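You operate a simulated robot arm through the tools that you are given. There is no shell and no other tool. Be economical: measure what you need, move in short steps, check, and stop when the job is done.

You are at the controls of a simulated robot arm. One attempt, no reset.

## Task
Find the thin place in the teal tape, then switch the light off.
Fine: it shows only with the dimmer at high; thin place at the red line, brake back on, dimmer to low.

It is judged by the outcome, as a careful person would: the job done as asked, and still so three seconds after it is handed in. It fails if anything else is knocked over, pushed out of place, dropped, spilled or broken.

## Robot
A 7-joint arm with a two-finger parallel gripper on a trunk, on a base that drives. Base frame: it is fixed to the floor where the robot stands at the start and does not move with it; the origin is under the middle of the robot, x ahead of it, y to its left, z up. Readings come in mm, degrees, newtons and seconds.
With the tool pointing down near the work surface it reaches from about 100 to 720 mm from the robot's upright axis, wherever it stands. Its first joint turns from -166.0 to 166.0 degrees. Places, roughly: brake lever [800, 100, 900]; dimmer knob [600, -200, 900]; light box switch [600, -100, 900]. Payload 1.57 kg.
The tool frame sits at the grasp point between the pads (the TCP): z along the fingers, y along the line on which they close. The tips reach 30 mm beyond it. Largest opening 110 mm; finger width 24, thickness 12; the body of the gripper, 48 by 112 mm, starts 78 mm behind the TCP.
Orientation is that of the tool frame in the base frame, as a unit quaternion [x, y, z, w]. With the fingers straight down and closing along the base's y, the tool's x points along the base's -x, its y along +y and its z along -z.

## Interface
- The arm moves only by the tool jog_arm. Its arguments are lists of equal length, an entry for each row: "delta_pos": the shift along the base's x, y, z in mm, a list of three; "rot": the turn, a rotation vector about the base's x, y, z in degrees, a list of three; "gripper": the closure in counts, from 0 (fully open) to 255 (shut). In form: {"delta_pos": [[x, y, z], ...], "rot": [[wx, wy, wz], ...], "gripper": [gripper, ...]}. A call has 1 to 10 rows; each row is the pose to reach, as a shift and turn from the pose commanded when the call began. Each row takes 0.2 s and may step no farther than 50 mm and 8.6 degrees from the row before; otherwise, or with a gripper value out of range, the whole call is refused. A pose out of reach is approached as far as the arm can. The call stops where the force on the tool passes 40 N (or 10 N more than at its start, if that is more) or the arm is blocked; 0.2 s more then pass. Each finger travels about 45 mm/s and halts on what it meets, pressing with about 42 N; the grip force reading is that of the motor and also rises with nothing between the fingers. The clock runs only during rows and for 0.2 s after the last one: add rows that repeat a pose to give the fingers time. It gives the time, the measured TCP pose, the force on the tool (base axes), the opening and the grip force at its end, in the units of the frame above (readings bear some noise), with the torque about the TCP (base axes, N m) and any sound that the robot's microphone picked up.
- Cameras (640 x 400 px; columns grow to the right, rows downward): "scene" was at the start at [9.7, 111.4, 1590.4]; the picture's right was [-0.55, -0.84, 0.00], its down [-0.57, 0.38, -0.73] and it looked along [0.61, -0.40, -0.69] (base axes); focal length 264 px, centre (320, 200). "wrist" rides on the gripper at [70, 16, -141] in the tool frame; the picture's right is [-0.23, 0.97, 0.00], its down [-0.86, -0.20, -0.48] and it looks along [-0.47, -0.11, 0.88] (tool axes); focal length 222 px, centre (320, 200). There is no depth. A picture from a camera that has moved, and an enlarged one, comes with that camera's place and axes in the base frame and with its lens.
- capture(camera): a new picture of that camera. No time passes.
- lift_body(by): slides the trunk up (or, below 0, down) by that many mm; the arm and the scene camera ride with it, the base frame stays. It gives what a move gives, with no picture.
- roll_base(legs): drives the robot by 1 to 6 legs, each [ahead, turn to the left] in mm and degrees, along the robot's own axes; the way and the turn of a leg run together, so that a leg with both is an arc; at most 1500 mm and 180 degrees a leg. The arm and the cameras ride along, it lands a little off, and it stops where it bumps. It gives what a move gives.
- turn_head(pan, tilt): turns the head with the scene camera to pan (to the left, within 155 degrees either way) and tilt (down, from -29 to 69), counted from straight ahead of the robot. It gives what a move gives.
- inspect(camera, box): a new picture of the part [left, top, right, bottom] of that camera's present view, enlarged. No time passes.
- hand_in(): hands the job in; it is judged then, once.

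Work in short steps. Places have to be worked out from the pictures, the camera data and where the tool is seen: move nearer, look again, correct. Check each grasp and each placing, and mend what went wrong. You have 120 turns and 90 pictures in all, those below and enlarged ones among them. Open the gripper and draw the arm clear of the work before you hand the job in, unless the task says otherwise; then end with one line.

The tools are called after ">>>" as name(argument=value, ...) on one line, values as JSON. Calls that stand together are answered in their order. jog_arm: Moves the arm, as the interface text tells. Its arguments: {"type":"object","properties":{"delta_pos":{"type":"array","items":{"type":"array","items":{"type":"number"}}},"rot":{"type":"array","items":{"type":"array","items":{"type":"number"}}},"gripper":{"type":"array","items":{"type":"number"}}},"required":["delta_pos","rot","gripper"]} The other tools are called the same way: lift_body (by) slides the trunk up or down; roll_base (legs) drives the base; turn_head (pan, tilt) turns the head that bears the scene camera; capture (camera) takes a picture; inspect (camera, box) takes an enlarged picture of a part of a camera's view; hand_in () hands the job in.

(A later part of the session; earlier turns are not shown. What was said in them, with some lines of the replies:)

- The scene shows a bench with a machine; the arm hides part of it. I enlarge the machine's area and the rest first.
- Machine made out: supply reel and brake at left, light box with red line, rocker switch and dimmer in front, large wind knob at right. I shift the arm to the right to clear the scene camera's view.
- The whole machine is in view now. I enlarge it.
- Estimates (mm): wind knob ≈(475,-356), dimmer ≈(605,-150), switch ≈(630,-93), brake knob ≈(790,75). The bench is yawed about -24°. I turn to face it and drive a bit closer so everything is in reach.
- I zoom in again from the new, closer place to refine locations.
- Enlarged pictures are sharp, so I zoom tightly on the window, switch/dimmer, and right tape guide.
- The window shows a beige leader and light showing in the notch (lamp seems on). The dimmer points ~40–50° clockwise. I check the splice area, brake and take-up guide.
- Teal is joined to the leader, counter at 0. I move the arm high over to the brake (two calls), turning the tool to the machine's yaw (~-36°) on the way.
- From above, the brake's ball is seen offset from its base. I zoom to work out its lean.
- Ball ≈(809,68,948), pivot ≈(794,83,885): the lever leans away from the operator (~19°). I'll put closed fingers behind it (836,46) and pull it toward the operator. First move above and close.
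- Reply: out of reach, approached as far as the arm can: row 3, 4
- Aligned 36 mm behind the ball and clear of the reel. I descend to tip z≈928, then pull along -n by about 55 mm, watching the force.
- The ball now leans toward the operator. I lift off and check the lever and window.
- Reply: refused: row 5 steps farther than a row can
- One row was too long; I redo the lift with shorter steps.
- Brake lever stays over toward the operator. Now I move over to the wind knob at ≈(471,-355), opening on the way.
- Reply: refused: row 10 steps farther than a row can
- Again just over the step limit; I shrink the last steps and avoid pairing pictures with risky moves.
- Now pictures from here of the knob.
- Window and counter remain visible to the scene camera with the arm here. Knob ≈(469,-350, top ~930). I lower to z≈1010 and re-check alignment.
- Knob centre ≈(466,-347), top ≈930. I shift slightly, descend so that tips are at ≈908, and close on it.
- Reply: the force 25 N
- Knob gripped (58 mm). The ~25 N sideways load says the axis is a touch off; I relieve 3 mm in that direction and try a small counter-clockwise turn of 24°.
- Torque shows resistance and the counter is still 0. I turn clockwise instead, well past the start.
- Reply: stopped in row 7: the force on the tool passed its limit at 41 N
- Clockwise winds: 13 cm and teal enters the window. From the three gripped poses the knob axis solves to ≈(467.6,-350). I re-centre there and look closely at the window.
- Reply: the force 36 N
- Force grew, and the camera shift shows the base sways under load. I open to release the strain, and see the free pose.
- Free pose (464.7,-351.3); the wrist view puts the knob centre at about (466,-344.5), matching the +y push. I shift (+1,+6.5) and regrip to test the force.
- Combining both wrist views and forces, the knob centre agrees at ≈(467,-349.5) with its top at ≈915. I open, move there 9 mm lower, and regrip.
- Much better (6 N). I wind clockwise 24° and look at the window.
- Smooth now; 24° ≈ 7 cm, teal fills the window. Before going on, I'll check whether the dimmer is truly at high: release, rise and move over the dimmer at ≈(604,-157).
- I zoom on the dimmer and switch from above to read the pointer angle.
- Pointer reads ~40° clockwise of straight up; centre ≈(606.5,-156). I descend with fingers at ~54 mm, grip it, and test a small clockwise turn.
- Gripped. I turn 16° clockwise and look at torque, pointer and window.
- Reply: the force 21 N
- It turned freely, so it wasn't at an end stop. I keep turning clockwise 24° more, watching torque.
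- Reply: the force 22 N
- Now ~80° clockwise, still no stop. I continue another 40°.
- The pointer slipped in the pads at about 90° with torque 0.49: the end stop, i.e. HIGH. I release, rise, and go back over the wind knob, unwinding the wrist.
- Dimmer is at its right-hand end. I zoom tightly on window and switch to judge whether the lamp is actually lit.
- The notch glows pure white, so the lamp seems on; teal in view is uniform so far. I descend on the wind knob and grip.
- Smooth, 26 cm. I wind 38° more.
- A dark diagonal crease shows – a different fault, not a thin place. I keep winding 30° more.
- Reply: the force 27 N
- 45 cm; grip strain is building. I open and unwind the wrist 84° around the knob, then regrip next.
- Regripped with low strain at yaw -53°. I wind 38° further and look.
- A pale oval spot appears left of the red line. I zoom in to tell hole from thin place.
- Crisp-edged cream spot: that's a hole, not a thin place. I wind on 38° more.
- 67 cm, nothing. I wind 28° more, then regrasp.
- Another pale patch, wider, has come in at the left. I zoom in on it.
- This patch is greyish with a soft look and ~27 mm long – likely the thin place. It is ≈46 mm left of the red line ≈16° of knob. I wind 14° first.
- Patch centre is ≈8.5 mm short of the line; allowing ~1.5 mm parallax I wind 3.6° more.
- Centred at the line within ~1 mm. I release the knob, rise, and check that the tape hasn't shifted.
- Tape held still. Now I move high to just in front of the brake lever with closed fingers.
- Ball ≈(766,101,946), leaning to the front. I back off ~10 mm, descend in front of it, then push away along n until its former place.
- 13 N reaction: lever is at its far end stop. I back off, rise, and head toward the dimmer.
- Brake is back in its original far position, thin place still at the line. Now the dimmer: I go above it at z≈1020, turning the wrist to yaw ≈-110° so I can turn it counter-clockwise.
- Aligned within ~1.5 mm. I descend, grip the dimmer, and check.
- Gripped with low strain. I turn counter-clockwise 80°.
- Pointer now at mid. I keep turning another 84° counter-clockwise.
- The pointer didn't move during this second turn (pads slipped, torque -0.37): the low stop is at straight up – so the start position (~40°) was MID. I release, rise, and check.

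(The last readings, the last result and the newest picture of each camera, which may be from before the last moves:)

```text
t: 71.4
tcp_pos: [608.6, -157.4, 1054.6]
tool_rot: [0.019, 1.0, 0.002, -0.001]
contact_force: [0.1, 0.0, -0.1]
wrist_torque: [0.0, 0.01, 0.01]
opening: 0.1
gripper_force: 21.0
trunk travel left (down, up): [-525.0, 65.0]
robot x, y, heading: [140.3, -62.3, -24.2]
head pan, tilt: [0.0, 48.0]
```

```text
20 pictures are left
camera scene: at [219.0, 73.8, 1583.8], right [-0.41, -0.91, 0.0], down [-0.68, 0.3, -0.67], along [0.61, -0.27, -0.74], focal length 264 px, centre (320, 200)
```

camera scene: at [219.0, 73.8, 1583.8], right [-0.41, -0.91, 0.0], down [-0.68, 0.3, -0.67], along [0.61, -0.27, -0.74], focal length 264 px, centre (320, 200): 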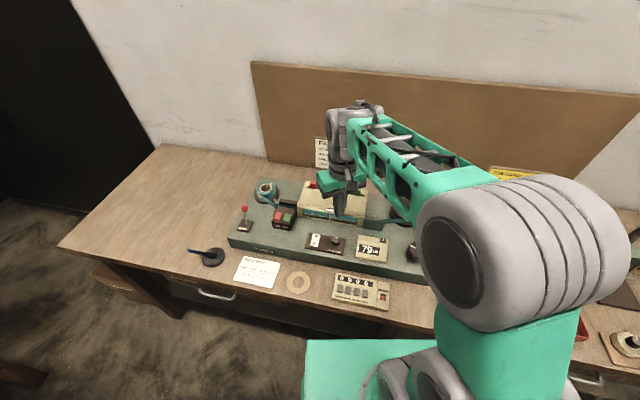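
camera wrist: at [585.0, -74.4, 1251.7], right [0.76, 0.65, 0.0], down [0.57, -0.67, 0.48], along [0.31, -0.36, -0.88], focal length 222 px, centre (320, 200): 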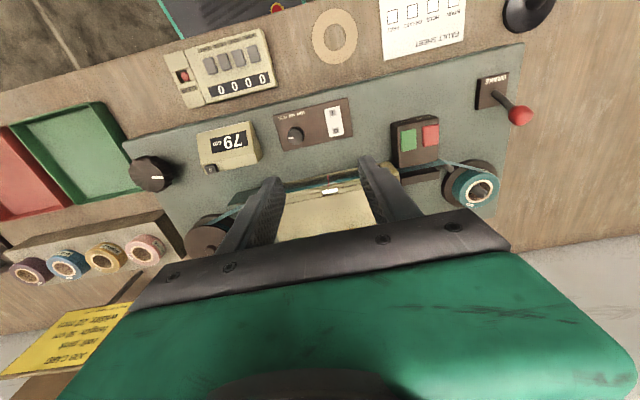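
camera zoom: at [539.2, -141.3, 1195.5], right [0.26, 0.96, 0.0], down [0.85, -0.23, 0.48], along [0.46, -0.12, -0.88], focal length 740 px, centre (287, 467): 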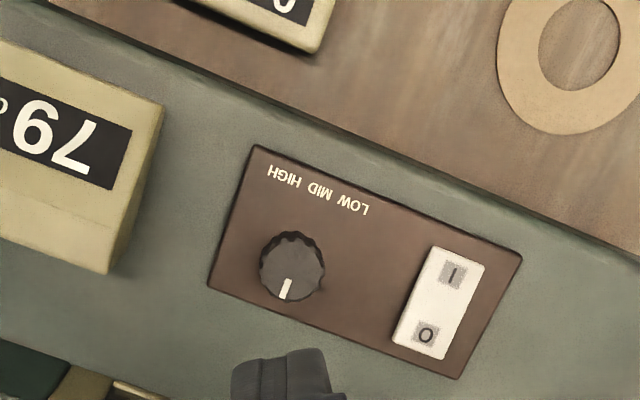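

Pointer sits exactly straight up at the stop: LOW (0°=low, 45°=mid, 90°=high). Now the switch: O end ≈(652,-110), on the far side. I move above it with closed fingers, aligned to the machine.

>>> jog_arm(delta_pos=[[15, 15, 0], [31, 30, 0], [46, 46, 0], [46, 46, -25], [46, 46, -50]], rot=[[0, 0, -7], [0, 0, -14], [0, 0, -21], [0, 0, -28], [0, 0, -34]], gripper=[255, 255, 255, 255, 255])

>>> inspect(camera="wrist", box=[230, 70, 410, 200])

>>> inspect(camera="scene", box=[290, 190, 386, 260])

```text
t: 72.6
tcp_pos: [655.0, -109.9, 1004.6]
tool_rot: [0.311, 0.951, 0.002, 0.0]
contact_force: [-0.1, -0.1, 0.4]
wrist_torque: [0.01, 0.0, 0.01]
opening: 0.0
gripper_force: 21.2
trunk travel left (down, up): [-525.0, 65.0]
robot x, y, heading: [137.5, -62.2, -23.9]
head pan, tilt: [0.0, 48.0]
```

```text
3.08 times, centred on (320, 135) of wrist
camera zoom: at [607.5, -58.5, 1145.1], right [0.76, 0.65, 0.0], down [0.57, -0.67, 0.48], along [0.31, -0.36, -0.88], focal length 684 px, centre (320, 400)
```

zoom: 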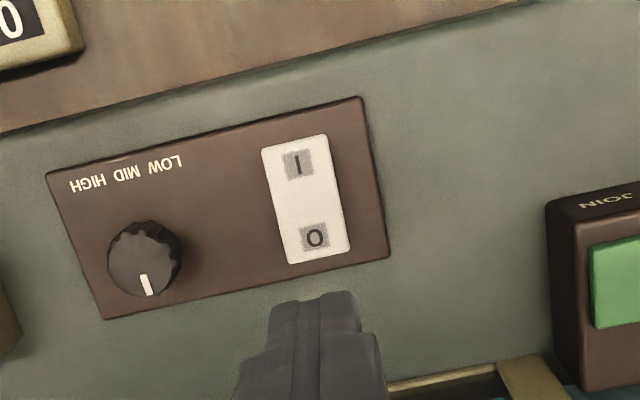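

```text
5.71 times, centred on (338, 225) of scene
camera zoom: at [219.1, 73.7, 1583.8], right [-0.41, -0.91, 0.0], down [-0.68, 0.3, -0.67], along [0.61, -0.27, -0.74], focal length 1510 px, centre (217, 57)
```

zoom: 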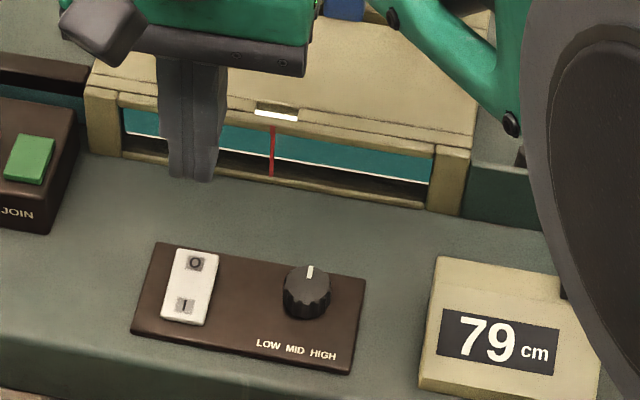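

The patch has vanished at low dimmer – it was the thin place. O end is at (651,-111) under the tool. I descend and press gently in small steps.

>>> jog_arm(delta_pos=[[-2, 0, -40], [-2, 0, -68], [-2, 0, -73], [-2, 0, -77], [-2, 0, -80], [-2, 0, -82]], rot=[[0, 0, 0], [0, 0, 0], [0, 0, 0], [0, 0, 0], [0, 0, 0], [0, 0, 0]], gripper=[255, 255, 255, 255, 255, 255])

>>> inspect(camera="scene", box=[290, 190, 386, 260])

```text
t: 74.0
tcp_pos: [652.4, -111.0, 924.3]
tool_rot: [0.309, 0.951, 0.002, 0.001]
contact_force: [-1.7, 1.1, 13.1]
wrist_torque: [0.05, 0.22, -0.12]
opening: 0.0
gripper_force: 21.6
trunk travel left (down, up): [-525.0, 65.0]
robot x, y, heading: [138.7, -63.4, -24.1]
head pan, tilt: [0.0, 48.0]
heard: click
```

```text
5.71 times, centred on (338, 225) of scene
camera zoom: at [217.8, 73.9, 1584.1], right [-0.41, -0.91, 0.0], down [-0.68, 0.3, -0.67], along [0.61, -0.27, -0.74], focal length 1510 px, centre (217, 57)
```

zoom: 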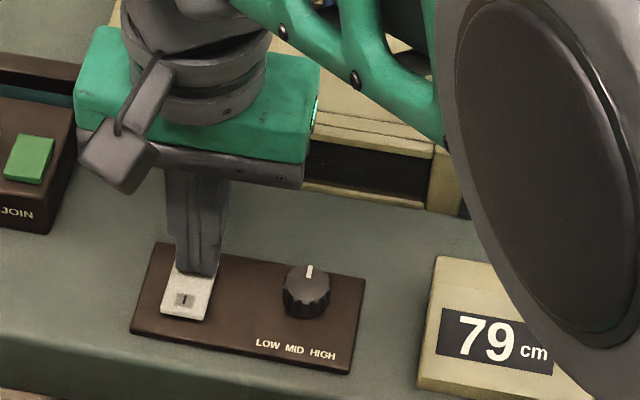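

Click heard, and the window has gone dark: the light is off. I rise, draw the arm clear to the right while opening the gripper, and check everything.

>>> jog_arm(delta_pos=[[0, 0, 45], [0, 0, 90], [0, 0, 135], [-20, -30, 170], [-40, -65, 200], [-65, -105, 210], [-90, -145, 210], [-115, -185, 210], [-140, -225, 210], [-165, -265, 210]], rot=[[0, 0, 0], [0, 0, 0], [0, 0, 0], [0, 0, 0], [0, 0, 0], [0, 0, 0], [0, 0, 0], [0, 0, 0], [0, 0, 0], [0, 0, 0]], gripper=[255, 255, 255, 200, 150, 100, 50, 0, 0, 0])

>>> inspect(camera="scene", box=[220, 165, 380, 270])

>>> capture(camera="scene")

```text
refused: row 4 steps farther than a row can; nothing moved
```

```text
3.81 times, centred on (300, 218) of scene
camera zoom: at [217.8, 73.9, 1584.1], right [-0.41, -0.91, 0.0], down [-0.68, 0.3, -0.67], along [0.61, -0.27, -0.74], focal length 1007 px, centre (396, 133)
```

zoom: 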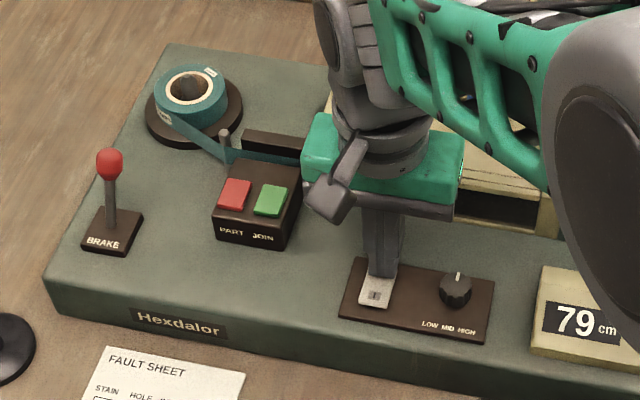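

```text
15 pictures are left
camera scene: at [217.8, 73.9, 1584.1], right [-0.41, -0.91, 0.0], down [-0.68, 0.3, -0.67], along [0.61, -0.27, -0.74], focal length 264 px, centre (320, 200)
```

scene: 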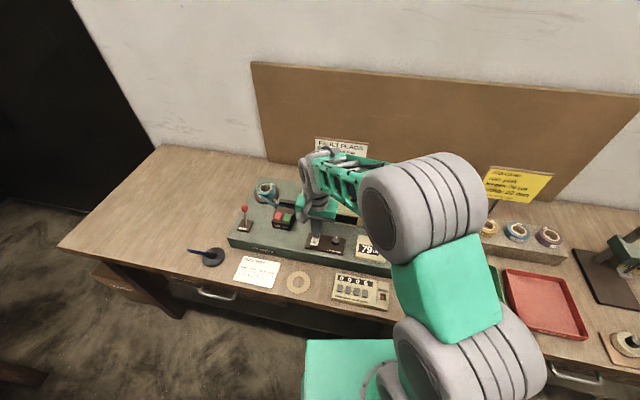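

A step was too long; same retreat with smaller steps.

>>> jog_arm(delta_pos=[[0, 0, 45], [0, 0, 90], [0, 0, 135], [-15, -25, 170], [-35, -55, 200], [-60, -95, 210], [-85, -135, 210], [-110, -175, 210], [-135, -215, 210], [-160, -255, 210]], rot=[[0, 0, 0], [0, 0, 0], [0, 0, 0], [0, 0, 0], [0, 0, 0], [0, 0, 0], [0, 0, 0], [0, 0, 0], [0, 0, 0], [0, 0, 0]], gripper=[255, 255, 255, 200, 150, 100, 50, 0, 0, 0])

>>> inspect(camera="scene", box=[220, 165, 400, 270])

>>> inspect(camera="scene", box=[290, 200, 386, 260])

```text
t: 76.2
tcp_pos: [490.3, -368.2, 1134.2]
tool_rot: [0.309, 0.951, 0.002, -0.001]
contact_force: [0.0, 0.7, -0.2]
wrist_torque: [0.01, 0.02, -0.01]
opening: 110.1
gripper_force: 0.1
trunk travel left (down, up): [-525.0, 65.0]
robot x, y, heading: [138.0, -60.5, -24.1]
head pan, tilt: [0.0, 48.0]
```

```text
3.56 times, centred on (310, 218) of scene
camera zoom: at [218.8, 73.3, 1583.8], right [-0.41, -0.91, 0.0], down [-0.68, 0.3, -0.67], along [0.61, -0.27, -0.74], focal length 940 px, centre (356, 138)
```

zoom: 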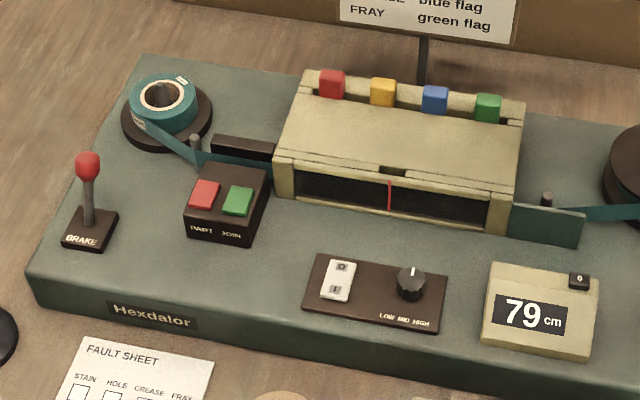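

```text
6.67 times, centred on (338, 230) of scene
camera zoom: at [218.8, 73.3, 1583.8], right [-0.41, -0.91, 0.0], down [-0.68, 0.3, -0.67], along [0.61, -0.27, -0.74], focal length 1762 px, centre (200, 0)
```

zoom: 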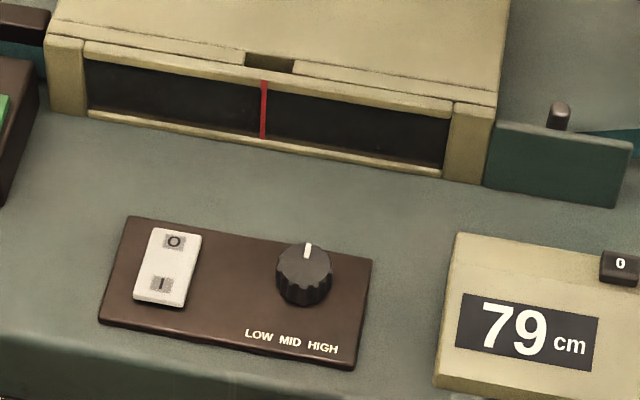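

The light is off, the dimmer low, the brake back at its starting position, the counter still at 79 cm, and the gripper is open and clear. I hand it in.

>>> hand_in()

```text
The job is handed in.
```

The thin place in the teal tape is at the red line (79 cm), with the brake back on, the dimmer at low and the light switched off.
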